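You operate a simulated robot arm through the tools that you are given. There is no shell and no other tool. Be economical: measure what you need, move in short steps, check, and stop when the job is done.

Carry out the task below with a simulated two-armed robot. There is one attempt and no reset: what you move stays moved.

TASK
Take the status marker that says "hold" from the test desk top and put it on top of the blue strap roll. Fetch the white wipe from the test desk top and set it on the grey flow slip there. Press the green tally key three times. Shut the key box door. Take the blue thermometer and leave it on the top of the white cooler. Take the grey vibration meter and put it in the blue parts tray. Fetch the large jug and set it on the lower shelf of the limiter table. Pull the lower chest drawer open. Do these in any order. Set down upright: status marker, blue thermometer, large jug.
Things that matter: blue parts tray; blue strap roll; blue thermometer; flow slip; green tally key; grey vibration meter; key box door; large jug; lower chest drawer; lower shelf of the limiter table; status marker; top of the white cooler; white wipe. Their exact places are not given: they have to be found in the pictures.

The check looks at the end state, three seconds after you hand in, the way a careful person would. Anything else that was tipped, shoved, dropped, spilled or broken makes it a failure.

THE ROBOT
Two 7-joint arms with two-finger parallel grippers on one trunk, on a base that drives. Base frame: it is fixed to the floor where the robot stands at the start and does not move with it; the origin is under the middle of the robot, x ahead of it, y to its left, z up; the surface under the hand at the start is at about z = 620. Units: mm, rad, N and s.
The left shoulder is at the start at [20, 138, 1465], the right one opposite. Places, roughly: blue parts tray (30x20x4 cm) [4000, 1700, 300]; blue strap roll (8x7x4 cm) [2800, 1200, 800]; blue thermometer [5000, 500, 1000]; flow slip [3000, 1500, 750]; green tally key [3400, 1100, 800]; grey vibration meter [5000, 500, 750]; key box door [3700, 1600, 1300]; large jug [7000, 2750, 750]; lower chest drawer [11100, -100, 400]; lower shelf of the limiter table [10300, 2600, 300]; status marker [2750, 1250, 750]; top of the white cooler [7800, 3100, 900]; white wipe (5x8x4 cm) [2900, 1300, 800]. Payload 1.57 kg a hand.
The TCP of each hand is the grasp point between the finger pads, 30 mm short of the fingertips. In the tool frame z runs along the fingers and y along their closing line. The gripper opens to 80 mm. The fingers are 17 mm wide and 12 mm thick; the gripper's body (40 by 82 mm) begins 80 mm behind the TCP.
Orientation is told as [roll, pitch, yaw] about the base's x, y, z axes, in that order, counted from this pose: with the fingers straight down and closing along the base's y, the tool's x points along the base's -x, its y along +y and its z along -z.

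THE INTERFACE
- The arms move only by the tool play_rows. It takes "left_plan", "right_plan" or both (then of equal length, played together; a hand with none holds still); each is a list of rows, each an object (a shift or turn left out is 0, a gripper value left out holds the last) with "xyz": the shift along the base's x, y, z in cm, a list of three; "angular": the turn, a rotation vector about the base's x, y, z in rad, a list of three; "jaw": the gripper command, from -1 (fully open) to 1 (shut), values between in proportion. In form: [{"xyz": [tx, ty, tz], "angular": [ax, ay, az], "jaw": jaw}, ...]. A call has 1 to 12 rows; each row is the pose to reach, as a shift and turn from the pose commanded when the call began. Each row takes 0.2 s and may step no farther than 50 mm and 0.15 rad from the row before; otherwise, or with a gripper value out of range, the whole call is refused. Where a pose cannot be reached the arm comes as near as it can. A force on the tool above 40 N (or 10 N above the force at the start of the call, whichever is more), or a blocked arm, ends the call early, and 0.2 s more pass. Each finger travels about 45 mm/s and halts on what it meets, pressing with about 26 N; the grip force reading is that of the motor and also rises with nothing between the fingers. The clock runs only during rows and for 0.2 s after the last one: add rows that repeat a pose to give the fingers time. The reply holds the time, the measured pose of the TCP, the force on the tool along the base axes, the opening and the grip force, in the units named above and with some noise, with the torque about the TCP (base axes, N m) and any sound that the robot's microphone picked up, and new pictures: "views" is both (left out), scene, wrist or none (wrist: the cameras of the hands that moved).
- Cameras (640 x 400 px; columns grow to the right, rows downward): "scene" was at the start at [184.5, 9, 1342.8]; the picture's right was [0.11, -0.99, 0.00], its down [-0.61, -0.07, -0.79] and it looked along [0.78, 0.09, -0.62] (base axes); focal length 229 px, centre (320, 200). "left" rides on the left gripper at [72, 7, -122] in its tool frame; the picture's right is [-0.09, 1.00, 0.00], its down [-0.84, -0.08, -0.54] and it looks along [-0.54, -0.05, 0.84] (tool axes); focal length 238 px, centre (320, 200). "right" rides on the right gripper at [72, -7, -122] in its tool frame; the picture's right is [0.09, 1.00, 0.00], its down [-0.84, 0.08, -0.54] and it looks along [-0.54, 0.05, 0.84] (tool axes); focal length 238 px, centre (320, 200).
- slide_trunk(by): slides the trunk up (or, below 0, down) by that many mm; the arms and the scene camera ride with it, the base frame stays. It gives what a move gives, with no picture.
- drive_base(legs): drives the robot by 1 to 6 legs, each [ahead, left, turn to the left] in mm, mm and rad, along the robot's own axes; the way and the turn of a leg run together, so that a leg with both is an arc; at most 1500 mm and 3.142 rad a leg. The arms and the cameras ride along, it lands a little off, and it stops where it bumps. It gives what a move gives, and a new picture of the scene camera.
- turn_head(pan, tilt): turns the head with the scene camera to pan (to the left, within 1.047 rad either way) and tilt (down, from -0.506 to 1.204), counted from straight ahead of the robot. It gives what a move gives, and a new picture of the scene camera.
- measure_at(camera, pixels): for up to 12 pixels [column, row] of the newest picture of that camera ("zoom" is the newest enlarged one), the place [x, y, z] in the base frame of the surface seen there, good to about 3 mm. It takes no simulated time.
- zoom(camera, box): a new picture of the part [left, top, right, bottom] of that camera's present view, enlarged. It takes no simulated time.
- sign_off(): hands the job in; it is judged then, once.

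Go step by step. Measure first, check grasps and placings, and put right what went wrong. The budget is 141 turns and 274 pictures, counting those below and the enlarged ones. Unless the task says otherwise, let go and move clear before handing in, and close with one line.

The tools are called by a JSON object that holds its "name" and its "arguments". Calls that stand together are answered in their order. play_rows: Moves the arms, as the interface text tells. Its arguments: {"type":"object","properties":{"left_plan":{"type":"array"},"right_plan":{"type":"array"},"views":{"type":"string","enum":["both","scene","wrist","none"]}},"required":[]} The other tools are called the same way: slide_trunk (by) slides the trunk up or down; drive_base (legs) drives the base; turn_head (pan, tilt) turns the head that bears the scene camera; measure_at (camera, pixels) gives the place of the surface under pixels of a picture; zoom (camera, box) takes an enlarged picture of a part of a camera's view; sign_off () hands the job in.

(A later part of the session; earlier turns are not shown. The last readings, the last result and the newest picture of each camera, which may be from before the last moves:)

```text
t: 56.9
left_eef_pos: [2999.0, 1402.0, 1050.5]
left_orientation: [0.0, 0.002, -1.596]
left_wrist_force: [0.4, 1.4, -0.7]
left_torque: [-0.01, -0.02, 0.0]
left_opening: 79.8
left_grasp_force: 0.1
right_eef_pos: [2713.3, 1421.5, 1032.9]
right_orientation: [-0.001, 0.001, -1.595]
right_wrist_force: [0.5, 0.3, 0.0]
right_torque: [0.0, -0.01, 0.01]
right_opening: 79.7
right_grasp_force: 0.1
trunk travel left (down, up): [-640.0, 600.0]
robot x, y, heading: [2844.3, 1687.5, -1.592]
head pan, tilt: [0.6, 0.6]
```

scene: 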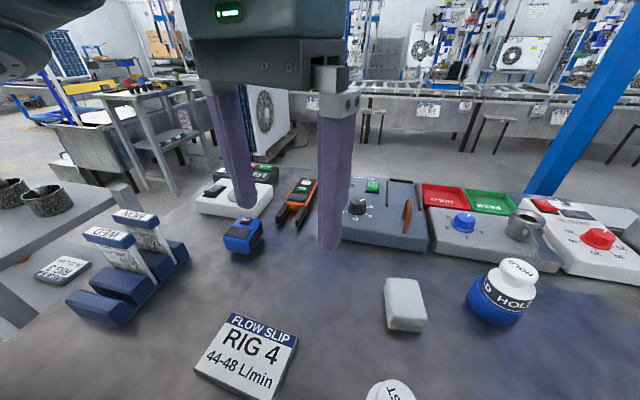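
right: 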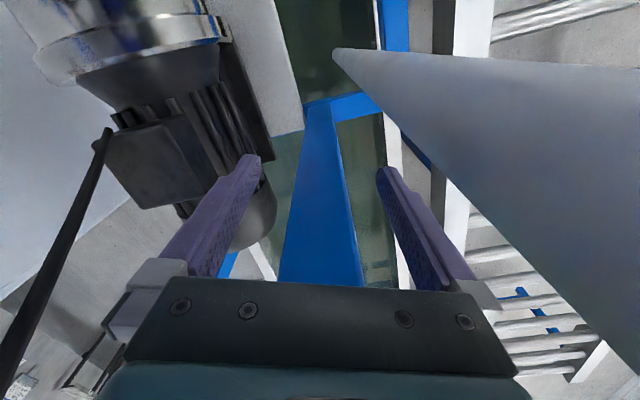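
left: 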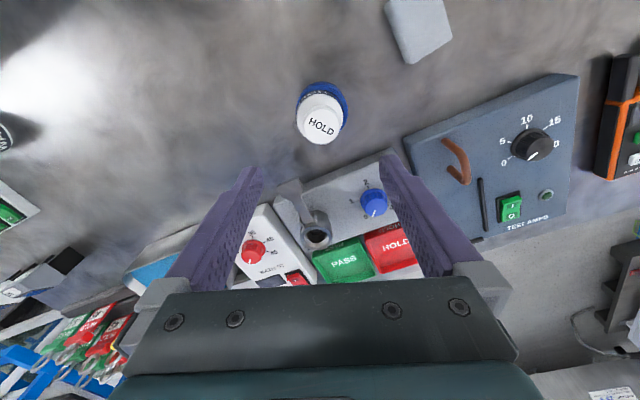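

The slip (RIG 4) is at (245,355), wipe at (405,305). I measure both.

{"name": "measure_at", "arguments": {"camera": "scene", "pixels": [[232, 316], [296, 342], [197, 370], [262, 398], [248, 355], [386, 281], [420, 283], [389, 320], [425, 320], [405, 300], [60, 268], [392, 388]]}}

{"name": "zoom", "arguments": {"camera": "left", "box": [0, 0, 640, 400]}}

```text
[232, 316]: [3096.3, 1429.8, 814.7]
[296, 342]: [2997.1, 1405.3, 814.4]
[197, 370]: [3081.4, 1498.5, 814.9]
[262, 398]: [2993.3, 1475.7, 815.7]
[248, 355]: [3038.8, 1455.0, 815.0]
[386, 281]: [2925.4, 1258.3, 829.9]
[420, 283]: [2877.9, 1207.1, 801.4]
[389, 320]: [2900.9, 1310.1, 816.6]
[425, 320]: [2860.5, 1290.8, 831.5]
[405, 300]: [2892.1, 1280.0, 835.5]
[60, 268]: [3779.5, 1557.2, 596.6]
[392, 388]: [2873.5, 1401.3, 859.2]
```

```text
1.00 times, centred on (320, 200) of left (not enlarged: the box is as wide or as high as the picture)
```

zoom: 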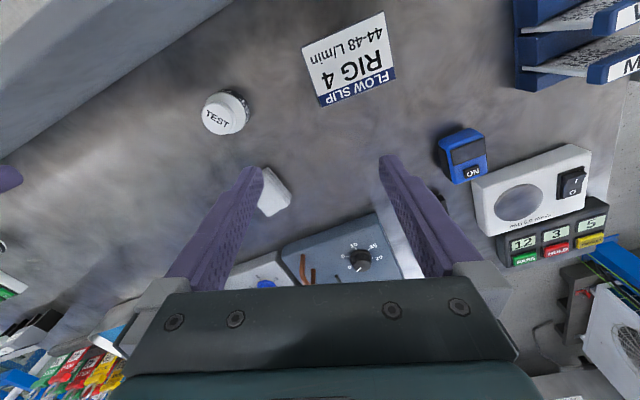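

I measure the panel's position near the slip and wipe corners from the wrist view.

{"name": "measure_at", "arguments": {"camera": "left", "pixels": [[225, 2], [150, 40], [100, 60], [215, 15], [120, 85], [265, 170], [290, 190], [265, 215], [348, 60], [320, 30]]}}

{"name": "play_rows", "arguments": {"left_plan": [{"xyz": [-3, -3, -2]}, {"xyz": [-6, -6, -4]}, {"xyz": [-9, -9, -6]}, {"xyz": [-10.5, -12.3, -6]}, {"xyz": [-10.5, -12.3, -6]}], "views": "wrist"}}

```text
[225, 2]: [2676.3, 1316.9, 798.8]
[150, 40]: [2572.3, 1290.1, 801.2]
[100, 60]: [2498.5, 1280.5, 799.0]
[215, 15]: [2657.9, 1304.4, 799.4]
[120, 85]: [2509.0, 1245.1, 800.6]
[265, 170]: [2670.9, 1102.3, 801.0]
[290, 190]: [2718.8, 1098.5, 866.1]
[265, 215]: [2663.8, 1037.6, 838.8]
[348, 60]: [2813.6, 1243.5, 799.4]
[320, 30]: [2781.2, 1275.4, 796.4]
```

```text
t: 58.1
left_eef_pos: [2895.3, 1279.4, 990.4]
left_orientation: [0.001, 0.0, -1.597]
left_wrist_force: [0.0, 0.3, -0.9]
left_torque: [-0.01, -0.01, 0.02]
left_opening: 79.9
left_grasp_force: 0.0
right_eef_pos: [2714.3, 1422.2, 1033.3]
right_orientation: [-0.001, 0.0, -1.595]
right_wrist_force: [0.6, -0.7, -0.8]
right_torque: [-0.01, -0.03, 0.0]
right_opening: 80.3
right_grasp_force: 0.0
trunk travel left (down, up): [-640.0, 600.0]
robot x, y, heading: [2846.3, 1684.1, -1.598]
head pan, tilt: [0.6, 0.6]
```

left: 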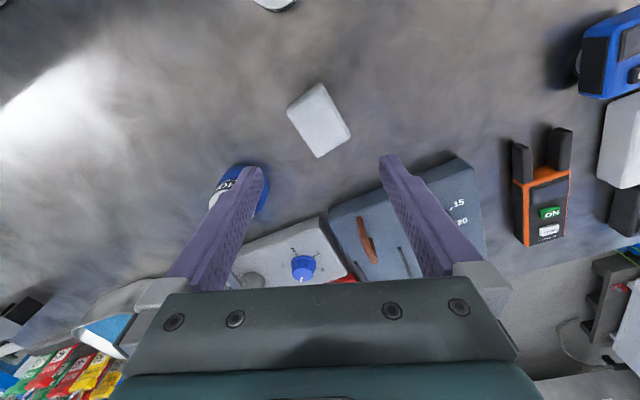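

Wipe at (318,120). Measure its corners.

{"name": "measure_at", "arguments": {"camera": "left", "pixels": [[290, 108], [320, 86], [347, 131], [318, 154], [318, 120], [228, 185], [262, 200]]}}

```text
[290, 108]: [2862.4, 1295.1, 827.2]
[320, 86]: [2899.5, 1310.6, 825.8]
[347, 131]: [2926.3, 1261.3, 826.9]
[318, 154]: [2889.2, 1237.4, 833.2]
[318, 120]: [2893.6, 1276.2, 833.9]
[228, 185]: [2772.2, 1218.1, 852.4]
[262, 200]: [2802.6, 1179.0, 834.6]
```

Wipe centre [2894,1275], short side turned 0.42 rad. Rotate and descend to grasp.

{"name": "play_rows", "arguments": {"left_plan": [{"xyz": [0, -0.4, -3], "angular": [0, 0, 0.14]}, {"xyz": [0, -0.4, -6], "angular": [0, 0, 0.28]}, {"xyz": [0, -0.4, -9], "angular": [0, 0, 0.42]}, {"xyz": [0, -0.4, -12], "angular": [0, 0, 0.42]}, {"xyz": [0, -0.4, -15.3], "angular": [0, 0, 0.42]}, {"xyz": [0, -0.4, -15.3], "angular": [0, 0, 0.42], "jaw": 1}, {"xyz": [0, -0.4, -15.3], "angular": [0, 0, 0.42], "jaw": 1}, {"xyz": [0, -0.4, -15.3], "angular": [0, 0, 0.42], "jaw": 1}, {"xyz": [0, -0.4, -15.3], "angular": [0, 0, 0.42], "jaw": 1}], "views": "wrist"}}

{"name": "turn_head", "arguments": {"pan": 0.8, "tilt": 1.0}}

```text
t: 60.1
left_eef_pos: [2896.8, 1280.8, 840.5]
left_orientation: [-0.002, 0.0, -1.176]
left_wrist_force: [-1.5, -0.1, 1.9]
left_torque: [-0.09, 0.0, -0.05]
left_opening: 48.8
left_grasp_force: 26.0
left hand out of reach, approached as far as the arm can: row 5, 6, 7, 8, 9
right_eef_pos: [2712.4, 1421.4, 1033.9]
right_orientation: [-0.002, 0.002, -1.595]
right_wrist_force: [-0.7, -0.9, 0.6]
right_torque: [-0.01, 0.0, 0.02]
right_opening: 80.0
right_grasp_force: 0.1
trunk travel left (down, up): [-640.0, 600.0]
robot x, y, heading: [2849.3, 1685.3, -1.594]
head pan, tilt: [0.6, 0.6]
```

left: 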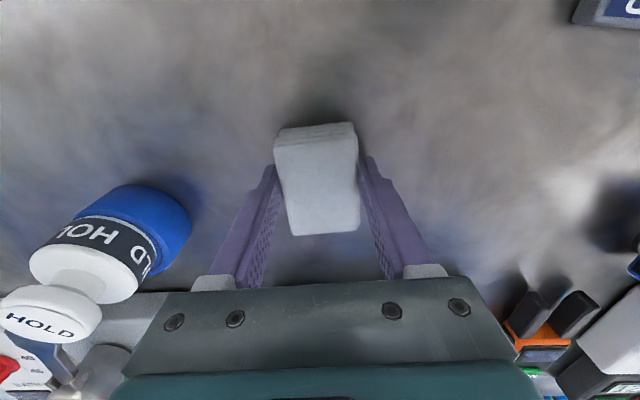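

```text
t: 61.0
left_eef_pos: [2896.8, 1280.6, 839.2]
left_orientation: [-0.001, 0.0, -1.175]
left_wrist_force: [-1.7, 0.1, 3.2]
left_torque: [-0.07, 0.03, 0.06]
left_opening: 48.6
left_grasp_force: 25.9
right_eef_pos: [2715.6, 1420.8, 1034.0]
right_orientation: [-0.002, 0.0, -1.595]
right_wrist_force: [-0.8, 0.2, 0.4]
right_torque: [0.01, 0.0, 0.0]
right_opening: 80.3
right_grasp_force: 0.0
trunk travel left (down, up): [-640.0, 600.0]
robot x, y, heading: [2850.6, 1691.5, -1.593]
head pan, tilt: [0.799, 1.0]
```

scene: 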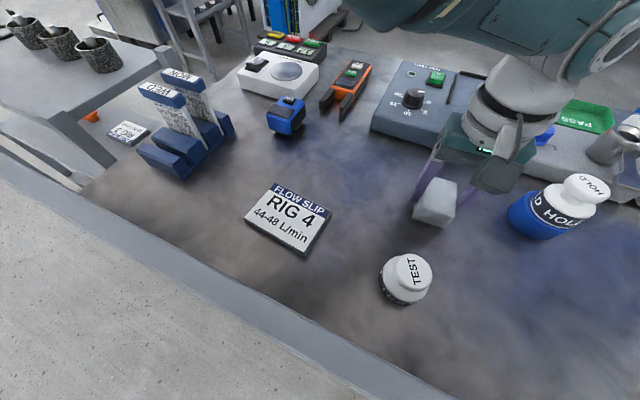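

Wipe gripped (48.7 mm). The panel edge seems well away from the slip; I measure it.

{"name": "measure_at", "arguments": {"camera": "scene", "pixels": [[200, 262], [190, 275], [250, 305], [215, 265], [275, 186], [246, 222], [332, 213], [305, 253], [290, 220], [438, 205]]}}

```text
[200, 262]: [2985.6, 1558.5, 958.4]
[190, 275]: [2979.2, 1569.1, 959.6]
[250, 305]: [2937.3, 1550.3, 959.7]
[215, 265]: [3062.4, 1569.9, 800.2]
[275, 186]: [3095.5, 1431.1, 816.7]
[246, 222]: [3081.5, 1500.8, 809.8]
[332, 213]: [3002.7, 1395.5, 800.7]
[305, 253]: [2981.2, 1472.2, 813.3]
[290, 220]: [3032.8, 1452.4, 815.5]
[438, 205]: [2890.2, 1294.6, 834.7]
```

Panel is at y≈1560, so there's room. Lift, then carry toward the slip while turning so the wipe's long side follows the slip's.

{"name": "play_rows", "arguments": {"left_plan": [{"xyz": [0, 0, 4]}, {"xyz": [0, 0, 8]}, {"xyz": [1.5, 2, 10], "angular": [0, 0, -0.14]}, {"xyz": [3, 4, 10], "angular": [0, 0, -0.28]}, {"xyz": [4.5, 6, 10], "angular": [0, 0, -0.42]}, {"xyz": [6, 8, 10], "angular": [0, 0, -0.56]}, {"xyz": [8, 10, 10], "angular": [0, 0, -0.7]}, {"xyz": [10, 12, 10], "angular": [0, 0, -0.84]}, {"xyz": [12, 14, 10], "angular": [0, 0, -0.98]}, {"xyz": [14, 16, 10], "angular": [0, 0, -1.12]}, {"xyz": [15, 16.7, 10], "angular": [0, 0, -1.26]}, {"xyz": [15, 16.7, 10], "angular": [0, 0, -1.4]}], "views": "none"}}

{"name": "play_rows", "arguments": {"left_plan": [{"angular": [0, 0, -0.14]}, {"angular": [0, 0, -0.28]}, {"angular": [0, 0, -0.36]}, {"angular": [0, 0, -0.36]}], "views": "both"}}

```text
t: 63.6
left_eef_pos: [3047.1, 1448.0, 938.7]
left_orientation: [-0.001, 0.0, -2.582]
left_wrist_force: [-0.2, 0.5, -0.7]
left_torque: [-0.01, 0.02, 0.06]
left_opening: 48.9
left_grasp_force: 25.7
right_eef_pos: [2714.7, 1422.6, 1032.4]
right_orientation: [-0.001, 0.0, -1.594]
right_wrist_force: [-0.4, -0.1, 0.3]
right_torque: [0.02, 0.04, -0.01]
right_opening: 80.0
right_grasp_force: 0.0
trunk travel left (down, up): [-640.0, 600.0]
robot x, y, heading: [2845.6, 1688.9, -1.596]
head pan, tilt: [0.799, 1.0]
```

```text
t: 64.6
left_eef_pos: [3047.2, 1448.2, 940.0]
left_orientation: [0.001, 0.0, -2.938]
left_wrist_force: [-0.1, 0.5, -0.8]
left_torque: [0.02, 0.0, 0.03]
left_opening: 48.7
left_grasp_force: 26.4
right_eef_pos: [2714.6, 1421.1, 1033.9]
right_orientation: [0.0, 0.001, -1.596]
right_wrist_force: [-0.2, -0.4, 0.5]
right_torque: [-0.01, 0.01, 0.0]
right_opening: 79.9
right_grasp_force: 0.1
trunk travel left (down, up): [-640.0, 600.0]
robot x, y, heading: [2843.8, 1687.8, -1.59]
head pan, tilt: [0.799, 1.0]
```

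scene: 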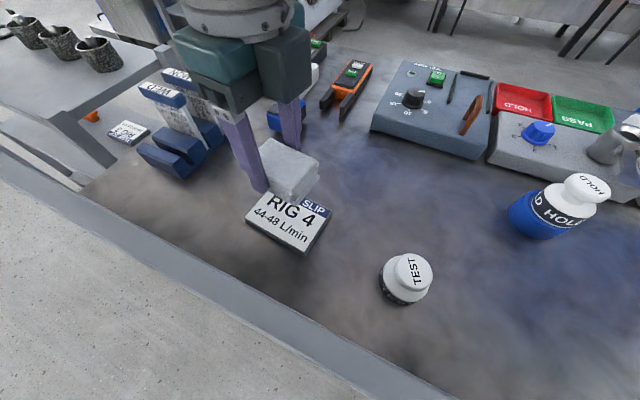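
left: 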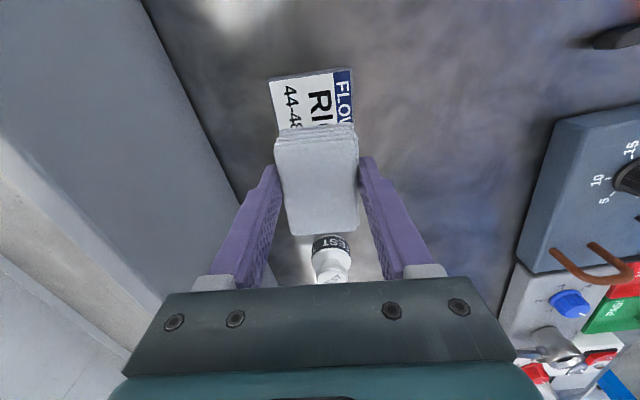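

Aligned over the slip. I measure the wipe's place before lowering.

{"name": "measure_at", "arguments": {"camera": "left", "pixels": [[279, 155], [353, 150], [285, 230], [355, 228], [318, 190], [272, 82], [350, 72]]}}

```text
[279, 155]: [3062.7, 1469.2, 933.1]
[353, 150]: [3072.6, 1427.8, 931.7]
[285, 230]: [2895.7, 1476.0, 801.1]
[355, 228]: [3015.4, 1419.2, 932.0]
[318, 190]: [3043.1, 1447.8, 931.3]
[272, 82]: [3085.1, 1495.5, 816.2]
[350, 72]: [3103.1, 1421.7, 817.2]
```

Wipe centre matches the slip centre ([3042,1449]). Lower and release.

{"name": "play_rows", "arguments": {"left_plan": [{"xyz": [0.1, 0.3, -4]}, {"xyz": [0.1, 0.3, -7]}, {"xyz": [0.1, 0.3, -8.3]}, {"xyz": [0.1, 0.3, -8.3]}, {"xyz": [0.1, 0.3, -8.3], "jaw": -0.4}, {"xyz": [0.1, 0.3, -8.3], "jaw": -0.7}, {"xyz": [0.1, 0.3, -8.3], "jaw": -0.7}, {"xyz": [0.1, 0.3, -5], "jaw": -0.7}, {"xyz": [0.1, 0.3, 0], "jaw": -0.7}, {"xyz": [0.1, 0.3, 5], "jaw": -1}, {"xyz": [0.1, 0.3, 10], "jaw": -1}], "views": "both"}}

```text
t: 67.0
left_eef_pos: [3048.4, 1452.5, 1041.5]
left_orientation: [0.001, 0.002, -2.936]
left_wrist_force: [-0.9, -0.5, 0.1]
left_torque: [-0.01, 0.01, -0.01]
left_opening: 79.7
left_grasp_force: 0.1
right_eef_pos: [2714.8, 1420.7, 1033.3]
right_orientation: [-0.001, 0.0, -1.595]
right_wrist_force: [0.2, -0.3, 0.5]
right_torque: [0.0, 0.02, -0.03]
right_opening: 79.9
right_grasp_force: 0.0
trunk travel left (down, up): [-640.0, 600.0]
robot x, y, heading: [2845.5, 1687.7, -1.598]
head pan, tilt: [0.799, 1.0]
```

scene: 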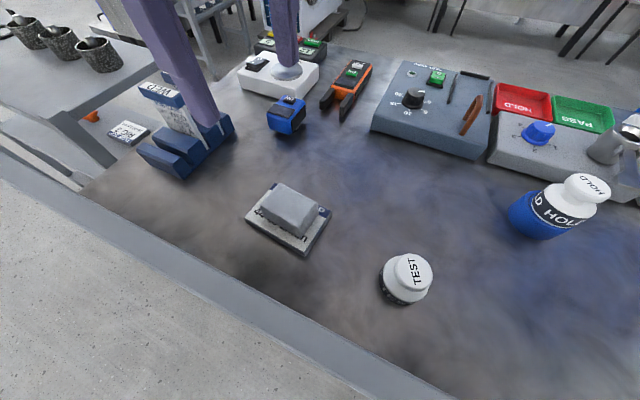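
left: 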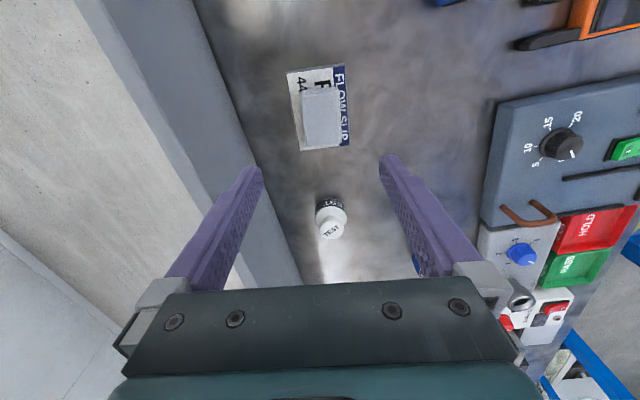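

Wipe is on the slip. Now the tally keys at about (300,45); I zoom.

{"name": "zoom", "arguments": {"camera": "scene", "box": [220, 20, 480, 150]}}

{"name": "turn_head", "arguments": {"pan": 1.047, "tilt": 0.3}}

```text
2.46 times, centred on (350, 85) of scene
```

zoom: 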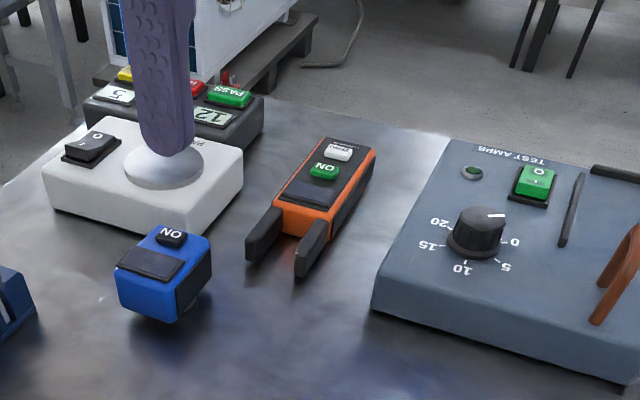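

```text
t: 68.1
left_eef_pos: [3048.6, 1451.9, 1040.5]
left_orientation: [-0.002, 0.002, -2.935]
left_wrist_force: [0.5, -0.4, -0.5]
left_torque: [0.01, -0.03, 0.0]
left_opening: 80.1
left_grasp_force: 0.0
right_eef_pos: [2714.3, 1422.1, 1035.0]
right_orientation: [-0.002, 0.0, -1.596]
right_wrist_force: [-0.5, -1.2, 1.6]
right_torque: [0.0, -0.02, 0.0]
right_opening: 80.0
right_grasp_force: 0.1
trunk travel left (down, up): [-640.0, 600.0]
robot x, y, heading: [2846.5, 1683.3, -1.595]
head pan, tilt: [1.047, 0.3]
```

scene: 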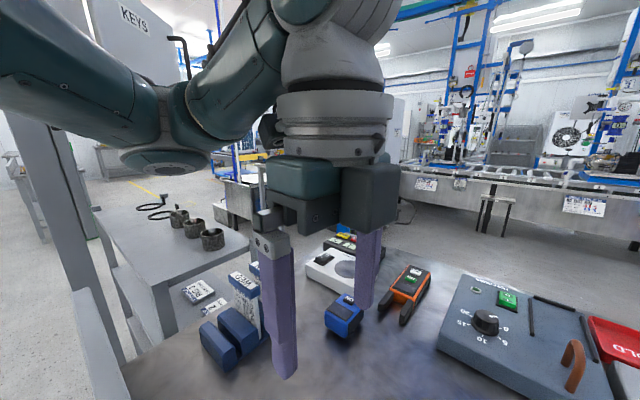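

The tally unit's green PASS key is at zoom (230,95). I measure it and the KEYS box at (110,30).

{"name": "measure_at", "arguments": {"camera": "zoom", "pixels": [[230, 95], [215, 90], [247, 100], [225, 105], [215, 115], [100, 150], [255, 130], [190, 85], [340, 155], [180, 110]]}}

{"name": "measure_at", "arguments": {"camera": "scene", "pixels": [[130, 20], [85, 25], [160, 75], [75, 180], [130, 350], [155, 60], [180, 45]]}}

{"name": "zoom", "arguments": {"camera": "scene", "box": [300, 220, 400, 290]}}

```text
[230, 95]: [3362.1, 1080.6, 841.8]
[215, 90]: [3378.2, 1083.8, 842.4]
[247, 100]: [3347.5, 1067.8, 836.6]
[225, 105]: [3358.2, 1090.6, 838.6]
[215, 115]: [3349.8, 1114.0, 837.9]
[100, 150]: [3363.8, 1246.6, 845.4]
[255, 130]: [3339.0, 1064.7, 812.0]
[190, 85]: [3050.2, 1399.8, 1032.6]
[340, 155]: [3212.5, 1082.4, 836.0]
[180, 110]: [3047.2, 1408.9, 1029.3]
```

```text
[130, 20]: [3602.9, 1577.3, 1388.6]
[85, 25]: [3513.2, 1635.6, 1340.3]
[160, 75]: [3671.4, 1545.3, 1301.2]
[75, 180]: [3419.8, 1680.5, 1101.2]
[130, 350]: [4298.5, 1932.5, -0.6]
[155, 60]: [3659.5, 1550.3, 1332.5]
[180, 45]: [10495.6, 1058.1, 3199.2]
```

```text
5.71 times, centred on (350, 255) of scene
```

zoom: 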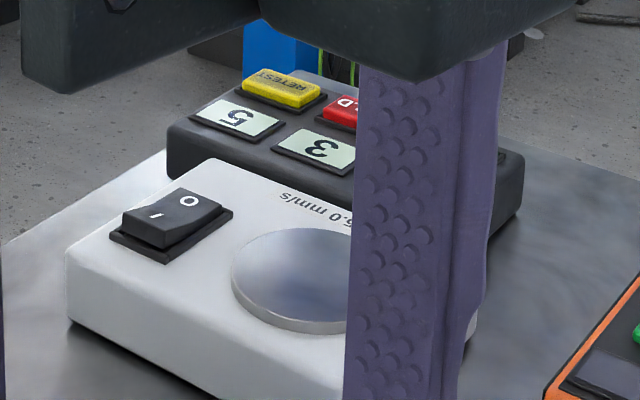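

The key is at [3363,1080,842], better reached from the desk's other (right) side. I straighten the left hand and drive around the near end of the desk.

{"name": "play_rows", "arguments": {"left_plan": [{"angular": [0, 0, 0.14], "xyz": [-1, 0, 2]}, {"angular": [0, 0, 0.28], "xyz": [-2, 0, 4]}, {"angular": [0, 0, 0.42], "xyz": [-3, 0, 5]}, {"angular": [0, 0, 0.56], "xyz": [-4, 0, 5]}, {"angular": [0, 0, 0.7], "xyz": [-5, 0, 5]}, {"angular": [0, 0, 0.84], "xyz": [-6, 0, 5]}, {"angular": [0, 0, 0.98], "xyz": [-7, 0, 5]}, {"angular": [0, 0, 1.12], "xyz": [-7, 0, 5]}, {"angular": [0, 0, 1.26], "xyz": [-7, 0, 5]}, {"angular": [0, 0, 1.34], "xyz": [-7, 0, 5]}], "views": "none"}}

{"name": "drive_base", "arguments": {"legs": [[-350, 0, 0], [0, -1350, 0], [1400, 0, 0]]}}

{"name": "turn_head", "arguments": {"pan": 1.047, "tilt": 0.4}}

```text
t: 70.3
left_eef_pos: [2977.1, 1451.5, 1089.1]
left_orientation: [0.001, 0.0, -1.593]
left_wrist_force: [0.6, 0.0, -0.5]
left_torque: [-0.03, 0.0, 0.02]
left_opening: 79.7
left_grasp_force: 0.1
right_eef_pos: [2715.0, 1420.5, 1034.4]
right_orientation: [-0.002, -0.001, -1.596]
right_wrist_force: [-0.5, -0.2, 0.4]
right_torque: [0.0, 0.03, 0.01]
right_opening: 80.1
right_grasp_force: 0.1
trunk travel left (down, up): [-640.0, 600.0]
robot x, y, heading: [2845.3, 1685.2, -1.596]
head pan, tilt: [1.047, 0.3]
```

```text
t: 85.6
left_eef_pos: [1635.5, 420.6, 1089.3]
left_orientation: [0.002, 0.001, -1.554]
left_wrist_force: [-0.2, -0.2, 0.1]
left_torque: [0.01, -0.01, 0.02]
left_opening: 80.1
left_grasp_force: 0.0
right_eef_pos: [1372.2, 380.2, 1032.1]
right_orientation: [-0.001, -0.001, -1.553]
right_wrist_force: [-0.1, -0.2, 0.6]
right_torque: [0.0, 0.02, 0.02]
right_opening: 80.1
right_grasp_force: 0.1
trunk travel left (down, up): [-640.0, 600.0]
robot x, y, heading: [1494.8, 651.3, -1.554]
head pan, tilt: [1.047, 0.3]
```

scene: 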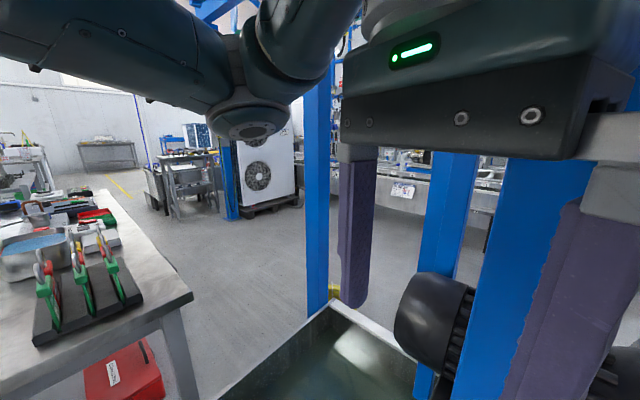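

```text
t: 86.3
left_eef_pos: [1635.1, 420.2, 1088.3]
left_orientation: [0.001, 0.001, -1.552]
left_wrist_force: [-0.2, -0.6, 0.6]
left_torque: [0.01, 0.01, 0.0]
left_opening: 80.2
left_grasp_force: 0.0
right_eef_pos: [1372.5, 379.8, 1033.8]
right_orientation: [0.0, 0.001, -1.552]
right_wrist_force: [-0.4, 0.0, 0.1]
right_torque: [-0.02, -0.01, -0.04]
right_opening: 80.0
right_grasp_force: 0.2
trunk travel left (down, up): [-640.0, 600.0]
robot x, y, heading: [1497.5, 653.1, -1.557]
head pan, tilt: [1.047, 0.4]
```

scene: 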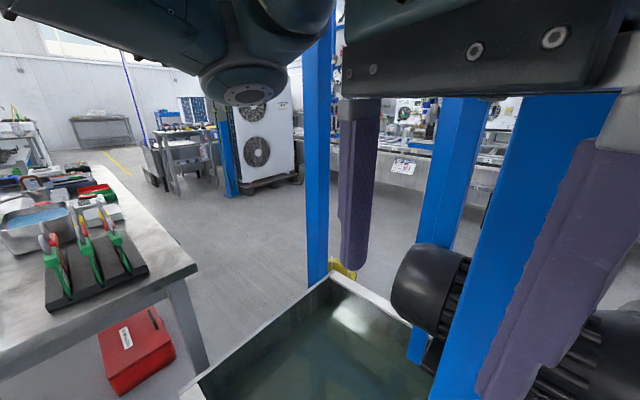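

Path along the right side of the desk is open. I drive ahead, then left (+x) and turn to face the desk.

{"name": "drive_base", "arguments": {"legs": [[400, 0, 0], [0, 1000, 0], [0, 780, 0], [0, 0, 3.12]]}}

{"name": "turn_head", "arguments": {"pan": 0.0, "tilt": 0.6}}

```text
t: 90.8
left_eef_pos: [1869.1, 3.2, 1087.4]
left_orientation: [-0.018, 0.001, -1.555]
left_wrist_force: [0.0, 0.0, -0.2]
left_torque: [0.02, -0.02, 0.0]
left_opening: 80.0
left_grasp_force: 0.1
right_eef_pos: [1605.8, -36.8, 1034.6]
right_orientation: [-0.019, -0.002, -1.557]
right_wrist_force: [0.3, 0.4, 0.7]
right_torque: [0.02, -0.03, 0.01]
right_opening: 80.1
right_grasp_force: 0.1
trunk travel left (down, up): [-640.0, 600.0]
robot x, y, heading: [1744.1, 232.8, -1.559]
head pan, tilt: [1.047, 0.4]
stopped in leg 2: the robot was blocked; the commanded pose is now the measured one
```

scene: 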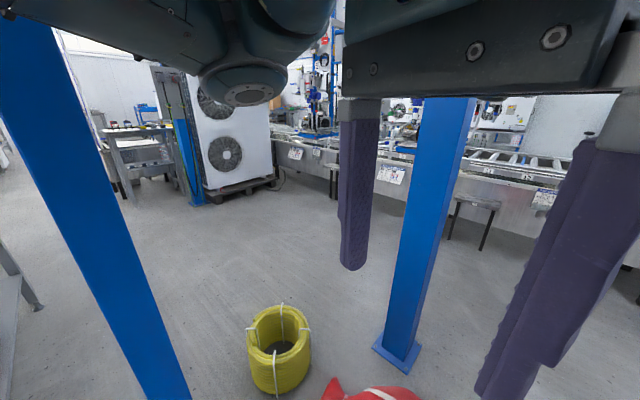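

```text
t: 92.1
left_eef_pos: [1867.6, 1.0, 1088.1]
left_orientation: [-0.021, -0.001, -1.555]
left_wrist_force: [0.0, -0.1, -0.1]
left_torque: [-0.01, 0.0, 0.02]
left_opening: 79.9
left_grasp_force: 0.1
right_eef_pos: [1605.7, -39.9, 1037.4]
right_orientation: [-0.022, -0.002, -1.556]
right_wrist_force: [0.4, 0.3, 0.5]
right_torque: [0.0, -0.02, -0.02]
right_opening: 80.0
right_grasp_force: 0.2
trunk travel left (down, up): [-640.0, 600.0]
robot x, y, heading: [1741.0, 233.6, -1.557]
head pan, tilt: [0.0, 0.6]
```

scene: 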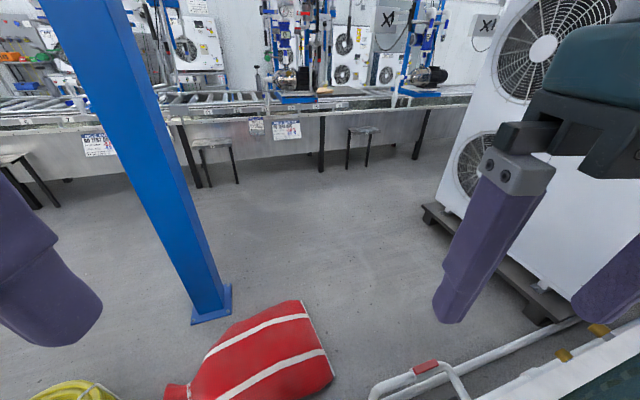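

A bump stopped the drive; I look at what blocks on the left side.

{"name": "turn_head", "arguments": {"pan": 1.047, "tilt": 0.9}}

{"name": "measure_at", "arguments": {"camera": "scene", "pixels": [[60, 60], [100, 100], [250, 200], [400, 100], [400, 250], [200, 300], [300, 350], [150, 200]]}}

```text
t: 93.4
left_eef_pos: [1868.9, 1.8, 1087.1]
left_orientation: [-0.02, 0.0, -1.555]
left_wrist_force: [-0.9, 0.3, 1.3]
left_torque: [0.03, 0.0, -0.02]
left_opening: 80.1
left_grasp_force: 0.1
right_eef_pos: [1605.4, -39.8, 1039.0]
right_orientation: [-0.021, -0.003, -1.553]
right_wrist_force: [-0.5, 0.2, 0.0]
right_torque: [-0.01, -0.01, 0.0]
right_opening: 79.8
right_grasp_force: 0.0
trunk travel left (down, up): [-640.0, 600.0]
robot x, y, heading: [1741.1, 233.7, -1.551]
head pan, tilt: [1.047, 0.901]
```

scene: 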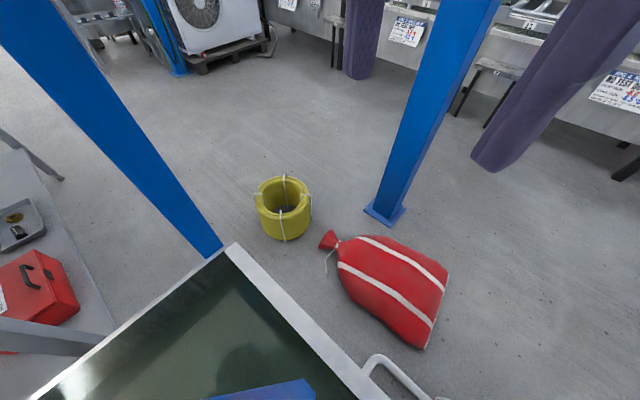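

```text
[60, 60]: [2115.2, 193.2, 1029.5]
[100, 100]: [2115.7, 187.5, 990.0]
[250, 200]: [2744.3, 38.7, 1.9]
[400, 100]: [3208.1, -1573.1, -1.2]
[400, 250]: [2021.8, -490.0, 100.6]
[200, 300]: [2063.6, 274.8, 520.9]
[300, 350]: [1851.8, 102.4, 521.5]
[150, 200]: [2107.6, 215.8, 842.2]
```

My elbow met the post at [2115,200]. I measure the coil and sack on the floor before choosing a way round.

{"name": "measure_at", "arguments": {"camera": "scene", "pixels": [[285, 240], [285, 185], [258, 215], [310, 215], [330, 240], [425, 345], [445, 275], [350, 290], [385, 210], [375, 360], [225, 245]]}}

{"name": "turn_head", "arguments": {"pan": 0.3, "tilt": 0.4}}

```text
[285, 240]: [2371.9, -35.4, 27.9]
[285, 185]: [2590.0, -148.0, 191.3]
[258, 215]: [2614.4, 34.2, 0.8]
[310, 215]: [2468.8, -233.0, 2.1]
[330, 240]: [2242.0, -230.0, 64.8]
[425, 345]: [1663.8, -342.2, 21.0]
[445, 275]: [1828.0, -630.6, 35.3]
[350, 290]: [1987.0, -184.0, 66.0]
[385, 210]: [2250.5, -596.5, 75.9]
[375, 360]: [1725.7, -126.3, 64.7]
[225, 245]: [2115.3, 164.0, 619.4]
```

```text
t: 94.5
left_eef_pos: [1869.2, 0.9, 1088.4]
left_orientation: [-0.022, -0.001, -1.554]
left_wrist_force: [-0.3, 0.0, 0.4]
left_torque: [0.02, 0.03, -0.02]
left_opening: 80.1
left_grasp_force: 0.0
right_eef_pos: [1605.2, -39.2, 1037.8]
right_orientation: [-0.019, -0.003, -1.554]
right_wrist_force: [-0.5, 0.9, -0.9]
right_torque: [0.0, 0.02, -0.01]
right_opening: 80.1
right_grasp_force: 0.0
trunk travel left (down, up): [-640.0, 600.0]
robot x, y, heading: [1745.6, 236.3, -1.552]
head pan, tilt: [0.3, 0.4]
```

scene: 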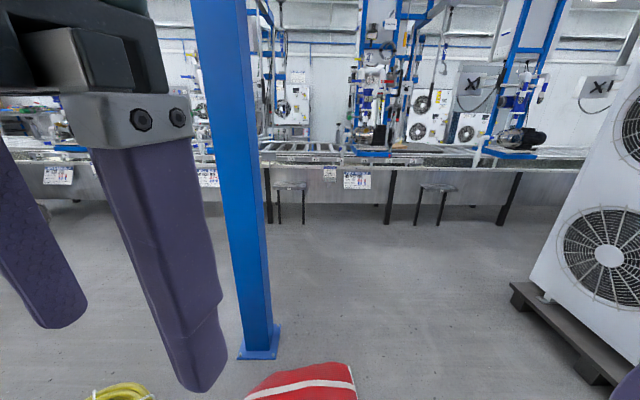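

I'll back up, turn to face the desk, then slip sideways through the gap between post (y≤240) and desk corner (y≥571) at y≈410 with the hands above the desk.

{"name": "drive_base", "arguments": {"legs": [[0, -120, 0], [-720, 0, 0], [0, 0, 3.12]]}}

{"name": "turn_head", "arguments": {"pan": -0.9, "tilt": 0.6}}

```text
t: 106.8
left_eef_pos: [1457.7, 1173.7, 1089.0]
left_orientation: [0.0, 0.002, 1.653]
left_wrist_force: [0.0, 0.1, -0.2]
left_torque: [0.03, 0.03, 0.02]
left_opening: 80.0
left_grasp_force: 0.0
right_eef_pos: [1715.9, 1231.5, 1033.6]
right_orientation: [-0.004, 0.0, 1.653]
right_wrist_force: [-0.2, 0.5, -0.9]
right_torque: [0.0, 0.01, 0.0]
right_opening: 80.0
right_grasp_force: 0.0
trunk travel left (down, up): [-640.0, 600.0]
robot x, y, heading: [1611.4, 953.3, 1.658]
head pan, tilt: [0.3, 0.4]
```

scene: 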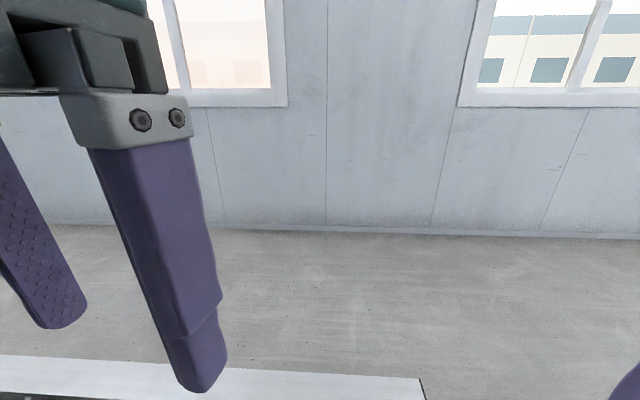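

```text
t: 108.2
left_eef_pos: [1456.7, 1172.9, 1089.1]
left_orientation: [-0.001, 0.002, 1.651]
left_wrist_force: [0.3, -0.6, 0.6]
left_torque: [-0.01, 0.01, -0.01]
left_opening: 80.2
left_grasp_force: 0.0
right_eef_pos: [1716.2, 1231.0, 1033.2]
right_orientation: [-0.002, 0.001, 1.652]
right_wrist_force: [0.0, -0.5, -0.2]
right_torque: [-0.01, 0.02, 0.0]
right_opening: 79.9
right_grasp_force: 0.1
trunk travel left (down, up): [-640.0, 600.0]
robot x, y, heading: [1616.3, 955.6, 1.65]
head pan, tilt: [-0.901, 0.6]
```

scene: 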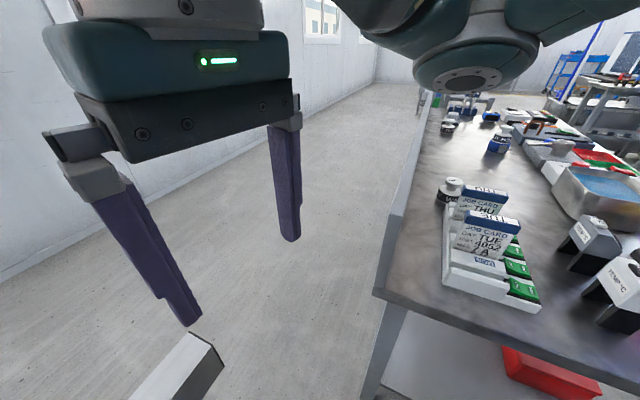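

Heading is 1.65, nearly along the desk. Back 587 and then go right along the desk front.

{"name": "drive_base", "arguments": {"legs": [[-587, 0, 0], [0, -700, 0]]}}

```text
t: 112.8
left_eef_pos: [1537.8, 566.7, 1092.0]
left_orientation: [0.016, -0.001, 1.65]
left_wrist_force: [0.3, -0.6, 0.5]
left_torque: [0.01, -0.03, 0.0]
left_opening: 80.2
left_grasp_force: 0.1
right_eef_pos: [1796.9, 621.5, 1031.6]
right_orientation: [0.017, -0.003, 1.646]
right_wrist_force: [0.1, -0.5, 0.7]
right_torque: [0.0, 0.03, -0.02]
right_opening: 80.0
right_grasp_force: 0.0
trunk travel left (down, up): [-640.0, 600.0]
robot x, y, heading: [1707.9, 342.1, 1.644]
head pan, tilt: [-0.901, 0.6]
stopped in leg 2: the robot was blocked; the commanded pose is now the measured one
```

scene: 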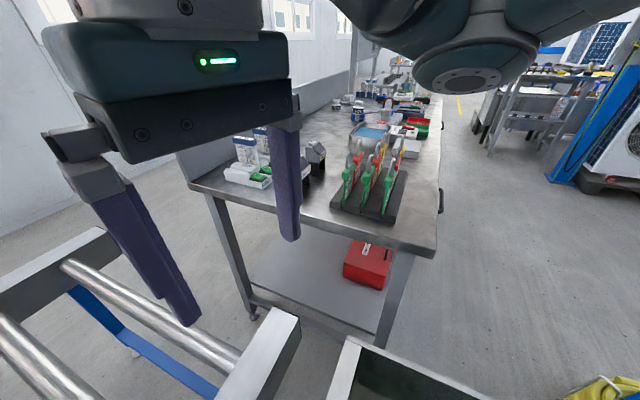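

Blocked again; I look to the right for the cause.

{"name": "turn_head", "arguments": {"pan": -1.047, "tilt": 1.1}}

{"name": "turn_head", "arguments": {"pan": -1.047, "tilt": 0.0}}

```text
t: 113.7
left_eef_pos: [1535.0, 563.6, 1092.8]
left_orientation: [0.02, 0.001, 1.65]
left_wrist_force: [-0.1, -0.4, -0.8]
left_torque: [-0.01, 0.0, 0.01]
left_opening: 79.9
left_grasp_force: 0.2
right_eef_pos: [1794.3, 620.1, 1032.9]
right_orientation: [0.02, -0.002, 1.65]
right_wrist_force: [-0.4, 0.1, -0.3]
right_torque: [0.0, -0.01, -0.01]
right_opening: 80.2
right_grasp_force: 0.1
trunk travel left (down, up): [-640.0, 600.0]
robot x, y, heading: [1707.0, 342.4, 1.65]
head pan, tilt: [-1.047, 1.1]
```

scene: 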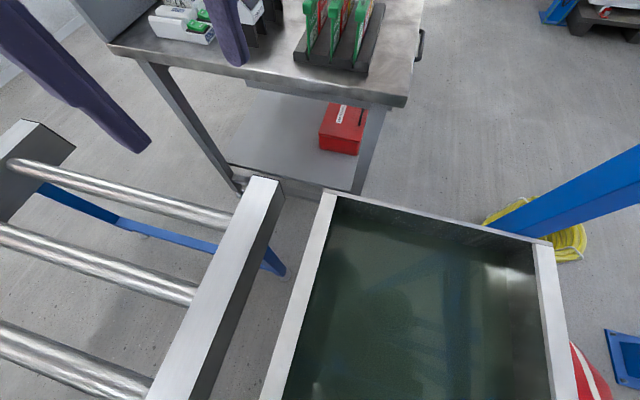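

```text
t: 115.0
left_eef_pos: [1536.9, 562.6, 1093.7]
left_orientation: [0.022, -0.002, 1.65]
left_wrist_force: [-0.7, 0.4, -0.4]
left_torque: [0.01, 0.01, -0.01]
left_opening: 80.3
left_grasp_force: 0.0
right_eef_pos: [1793.7, 619.5, 1032.3]
right_orientation: [0.02, -0.002, 1.649]
right_wrist_force: [-0.3, -0.6, -0.5]
right_torque: [0.03, -0.02, -0.01]
right_opening: 79.8
right_grasp_force: 0.1
trunk travel left (down, up): [-640.0, 600.0]
robot x, y, heading: [1705.8, 344.0, 1.652]
head pan, tilt: [-1.047, 0.0]
```

scene: 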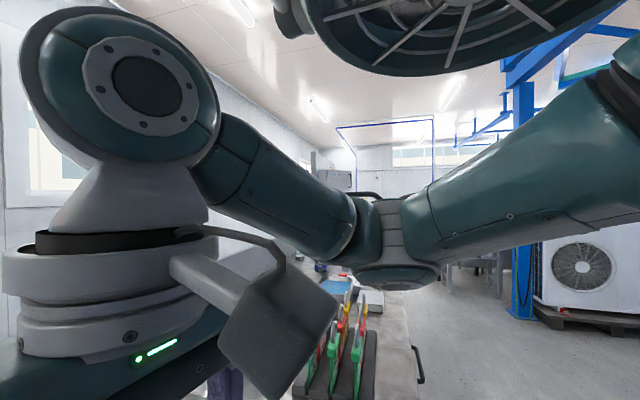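

The base (about ±350 mm) meets the post, so this gap is too narrow. I go round by the wall-side corridor to the desk's far end instead.

{"name": "drive_base", "arguments": {"legs": [[0, 230, 0], [1400, 0, 0], [550, 0, 0], [0, 0, -1.65], [1500, 0, 0], [700, 0, 0]]}}

{"name": "turn_head", "arguments": {"pan": -0.6, "tilt": 0.2}}

```text
t: 140.2
left_eef_pos: [3709.6, 2287.6, 1087.2]
left_orientation: [0.014, 0.012, -0.08]
left_wrist_force: [0.2, 0.1, -0.1]
left_torque: [0.03, 0.04, -0.02]
left_opening: 80.1
left_grasp_force: 0.0
right_eef_pos: [3722.8, 2023.0, 1027.2]
right_orientation: [0.013, 0.01, -0.08]
right_wrist_force: [-0.8, -0.3, 0.3]
right_torque: [0.0, -0.02, 0.02]
right_opening: 80.1
right_grasp_force: 0.0
trunk travel left (down, up): [-640.0, 600.0]
robot x, y, heading: [3474.1, 2161.2, -0.079]
head pan, tilt: [-1.047, 0.0]
stopped in leg 6: the robot was blocked; the commanded pose is now the measured one
```

scene: 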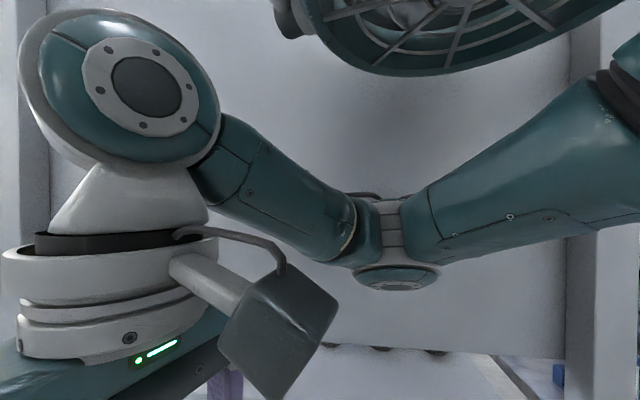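

```text
t: 141.1
left_eef_pos: [3707.6, 2288.5, 1088.9]
left_orientation: [0.014, 0.013, -0.078]
left_wrist_force: [0.1, 0.1, 0.7]
left_torque: [-0.02, 0.01, 0.01]
left_opening: 80.2
left_grasp_force: 0.0
right_eef_pos: [3721.0, 2023.7, 1028.5]
right_orientation: [0.017, 0.012, -0.079]
right_wrist_force: [0.0, -1.0, 0.3]
right_torque: [0.03, 0.02, -0.03]
right_opening: 79.9
right_grasp_force: 0.2
trunk travel left (down, up): [-640.0, 600.0]
robot x, y, heading: [3471.8, 2155.7, -0.08]
head pan, tilt: [-0.6, 0.201]
```

scene: 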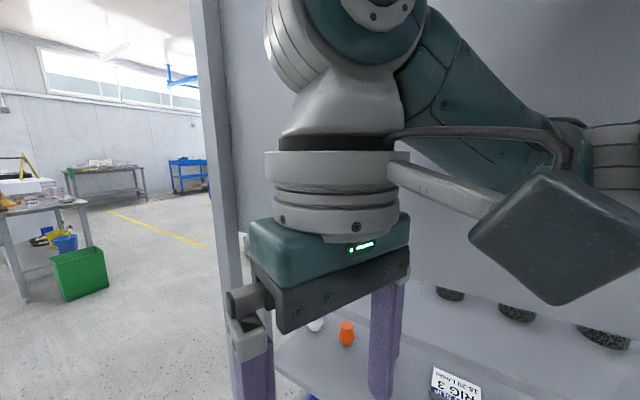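

Bumped a frame beside me on the right; I shift left toward the corridor middle and go on.

{"name": "drive_base", "arguments": {"legs": [[-60, 0, 0], [0, 350, 0], [1000, 80, 0]]}}

{"name": "turn_head", "arguments": {"pan": -0.9, "tilt": 0.3}}

```text
t: 148.9
left_eef_pos: [4713.3, 2623.1, 1088.3]
left_orientation: [0.001, 0.001, -0.079]
left_wrist_force: [0.3, 0.0, -0.5]
left_torque: [0.0, 0.03, -0.02]
left_opening: 79.8
left_grasp_force: 0.0
right_eef_pos: [4727.3, 2356.9, 1033.1]
right_orientation: [-0.002, 0.0, -0.079]
right_wrist_force: [0.0, 0.5, -0.7]
right_torque: [0.0, -0.02, -0.02]
right_opening: 79.9
right_grasp_force: 0.0
trunk travel left (down, up): [-640.0, 600.0]
robot x, y, heading: [4469.4, 2507.2, -0.078]
head pan, tilt: [-0.6, 0.201]
```

scene: 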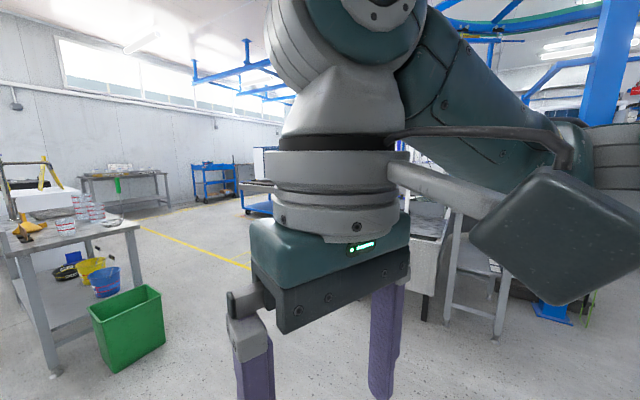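

```text
t: 149.7
left_eef_pos: [4713.0, 2622.9, 1090.1]
left_orientation: [-0.001, 0.001, -0.079]
left_wrist_force: [-0.4, -0.2, -0.1]
left_torque: [0.0, 0.01, 0.0]
left_opening: 79.7
left_grasp_force: 0.1
right_eef_pos: [4727.8, 2357.7, 1033.4]
right_orientation: [0.0, -0.001, -0.078]
right_wrist_force: [-0.1, -0.3, 0.7]
right_torque: [-0.02, 0.02, -0.02]
right_opening: 80.1
right_grasp_force: 0.0
trunk travel left (down, up): [-640.0, 600.0]
robot x, y, heading: [4467.0, 2504.2, -0.079]
head pan, tilt: [-0.901, 0.3]
```

scene: 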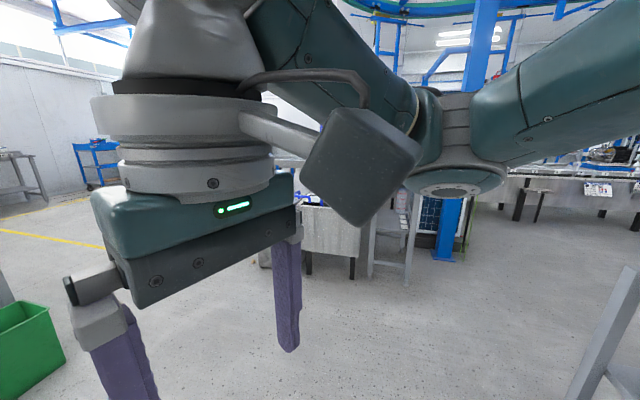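

Now clear of the tables. I turn to face them.

{"name": "drive_base", "arguments": {"legs": [[0, 0, -2.0]]}}

{"name": "turn_head", "arguments": {"pan": 0.0, "tilt": 0.3}}

{"name": "turn_head", "arguments": {"pan": 0.7, "tilt": 0.3}}

```text
t: 154.9
left_eef_pos: [4475.2, 2232.9, 1089.5]
left_orientation: [0.0, 0.001, -2.086]
left_wrist_force: [-0.2, 0.8, -1.0]
left_torque: [0.02, -0.01, -0.01]
left_opening: 79.9
left_grasp_force: 0.1
right_eef_pos: [4228.6, 2331.4, 1034.3]
right_orientation: [-0.002, 0.0, -2.085]
right_wrist_force: [-0.3, -0.1, -0.6]
right_torque: [-0.02, 0.01, 0.02]
right_opening: 80.0
right_grasp_force: 0.1
trunk travel left (down, up): [-640.0, 600.0]
robot x, y, heading: [4469.2, 2507.6, -2.087]
head pan, tilt: [-0.901, 0.3]
```

scene: 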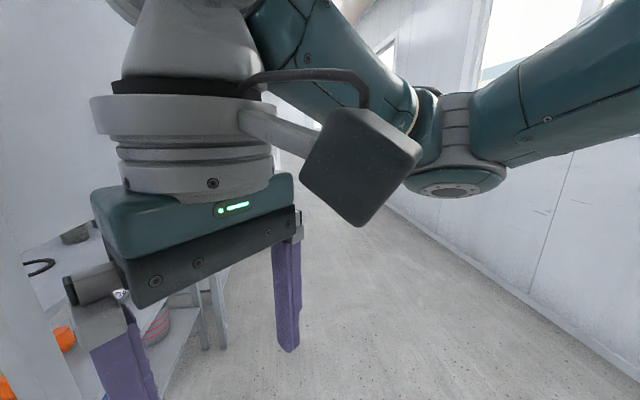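

```text
t: 156.1
left_eef_pos: [4474.8, 2232.7, 1089.7]
left_orientation: [0.001, 0.001, -2.084]
left_wrist_force: [-0.5, 0.3, 0.6]
left_torque: [0.01, -0.03, 0.01]
left_opening: 80.0
left_grasp_force: 0.0
right_eef_pos: [4228.1, 2332.0, 1033.8]
right_orientation: [-0.003, 0.0, -2.082]
right_wrist_force: [0.2, 0.2, 0.1]
right_torque: [-0.03, 0.02, -0.01]
right_opening: 80.0
right_grasp_force: 0.1
trunk travel left (down, up): [-640.0, 600.0]
robot x, y, heading: [4466.2, 2502.4, -2.085]
head pan, tilt: [0.0, 0.3]
```

scene: 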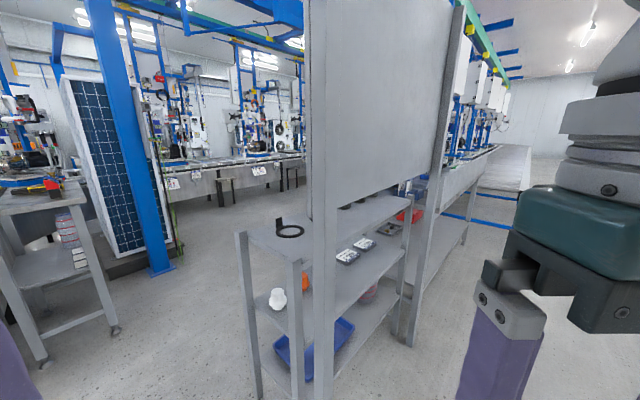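

```text
t: 157.1
left_eef_pos: [4474.8, 2233.6, 1088.7]
left_orientation: [-0.001, 0.0, -2.083]
left_wrist_force: [-0.2, 0.2, 0.1]
left_torque: [0.04, -0.01, 0.01]
left_opening: 79.9
left_grasp_force: 0.1
right_eef_pos: [4228.0, 2330.8, 1034.2]
right_orientation: [-0.002, -0.001, -2.084]
right_wrist_force: [-0.7, 0.5, -0.3]
right_torque: [-0.02, 0.01, -0.01]
right_opening: 80.1
right_grasp_force: 0.0
trunk travel left (down, up): [-640.0, 600.0]
robot x, y, heading: [4471.4, 2503.9, -2.082]
head pan, tilt: [0.7, 0.3]
```

scene: 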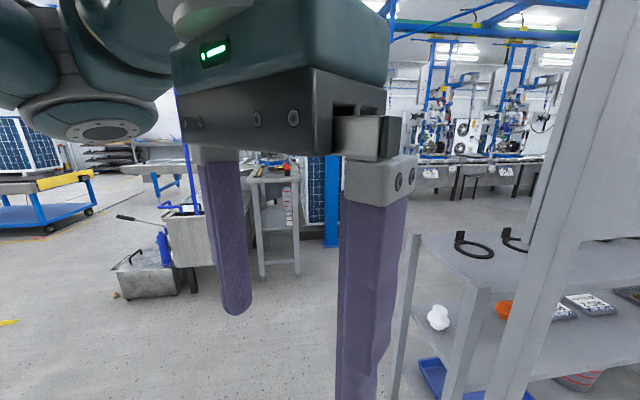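

This shelf table carries the tray on a low shelf and the KEYS box on the far face. I measure its corners and the free floor at its end.

{"name": "measure_at", "arguments": {"camera": "scene", "pixels": [[405, 235], [410, 395], [475, 285], [435, 365], [300, 275], [260, 280], [230, 350], [325, 240], [195, 295], [438, 317], [580, 150], [345, 270]]}}

{"name": "zoom", "arguments": {"camera": "scene", "box": [100, 120, 420, 320]}}

```text
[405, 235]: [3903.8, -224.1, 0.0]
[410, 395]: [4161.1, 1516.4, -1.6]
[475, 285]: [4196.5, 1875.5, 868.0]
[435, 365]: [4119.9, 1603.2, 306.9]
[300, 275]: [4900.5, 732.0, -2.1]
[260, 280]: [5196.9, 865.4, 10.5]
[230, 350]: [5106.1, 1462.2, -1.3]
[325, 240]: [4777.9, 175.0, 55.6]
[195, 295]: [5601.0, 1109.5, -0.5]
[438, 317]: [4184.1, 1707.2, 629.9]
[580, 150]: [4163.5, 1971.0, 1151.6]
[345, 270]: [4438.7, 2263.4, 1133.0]
```

```text
2.00 times, centred on (260, 220) of scene
```

zoom: 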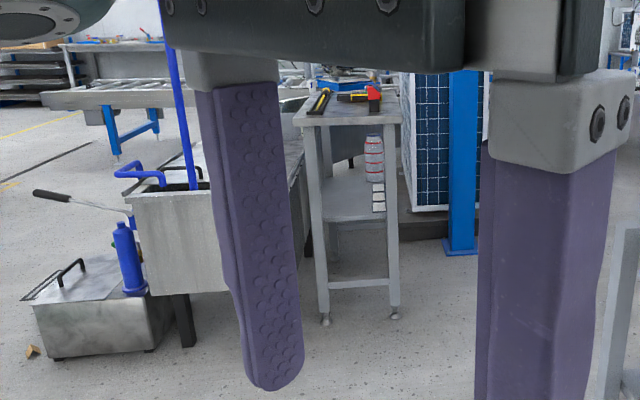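

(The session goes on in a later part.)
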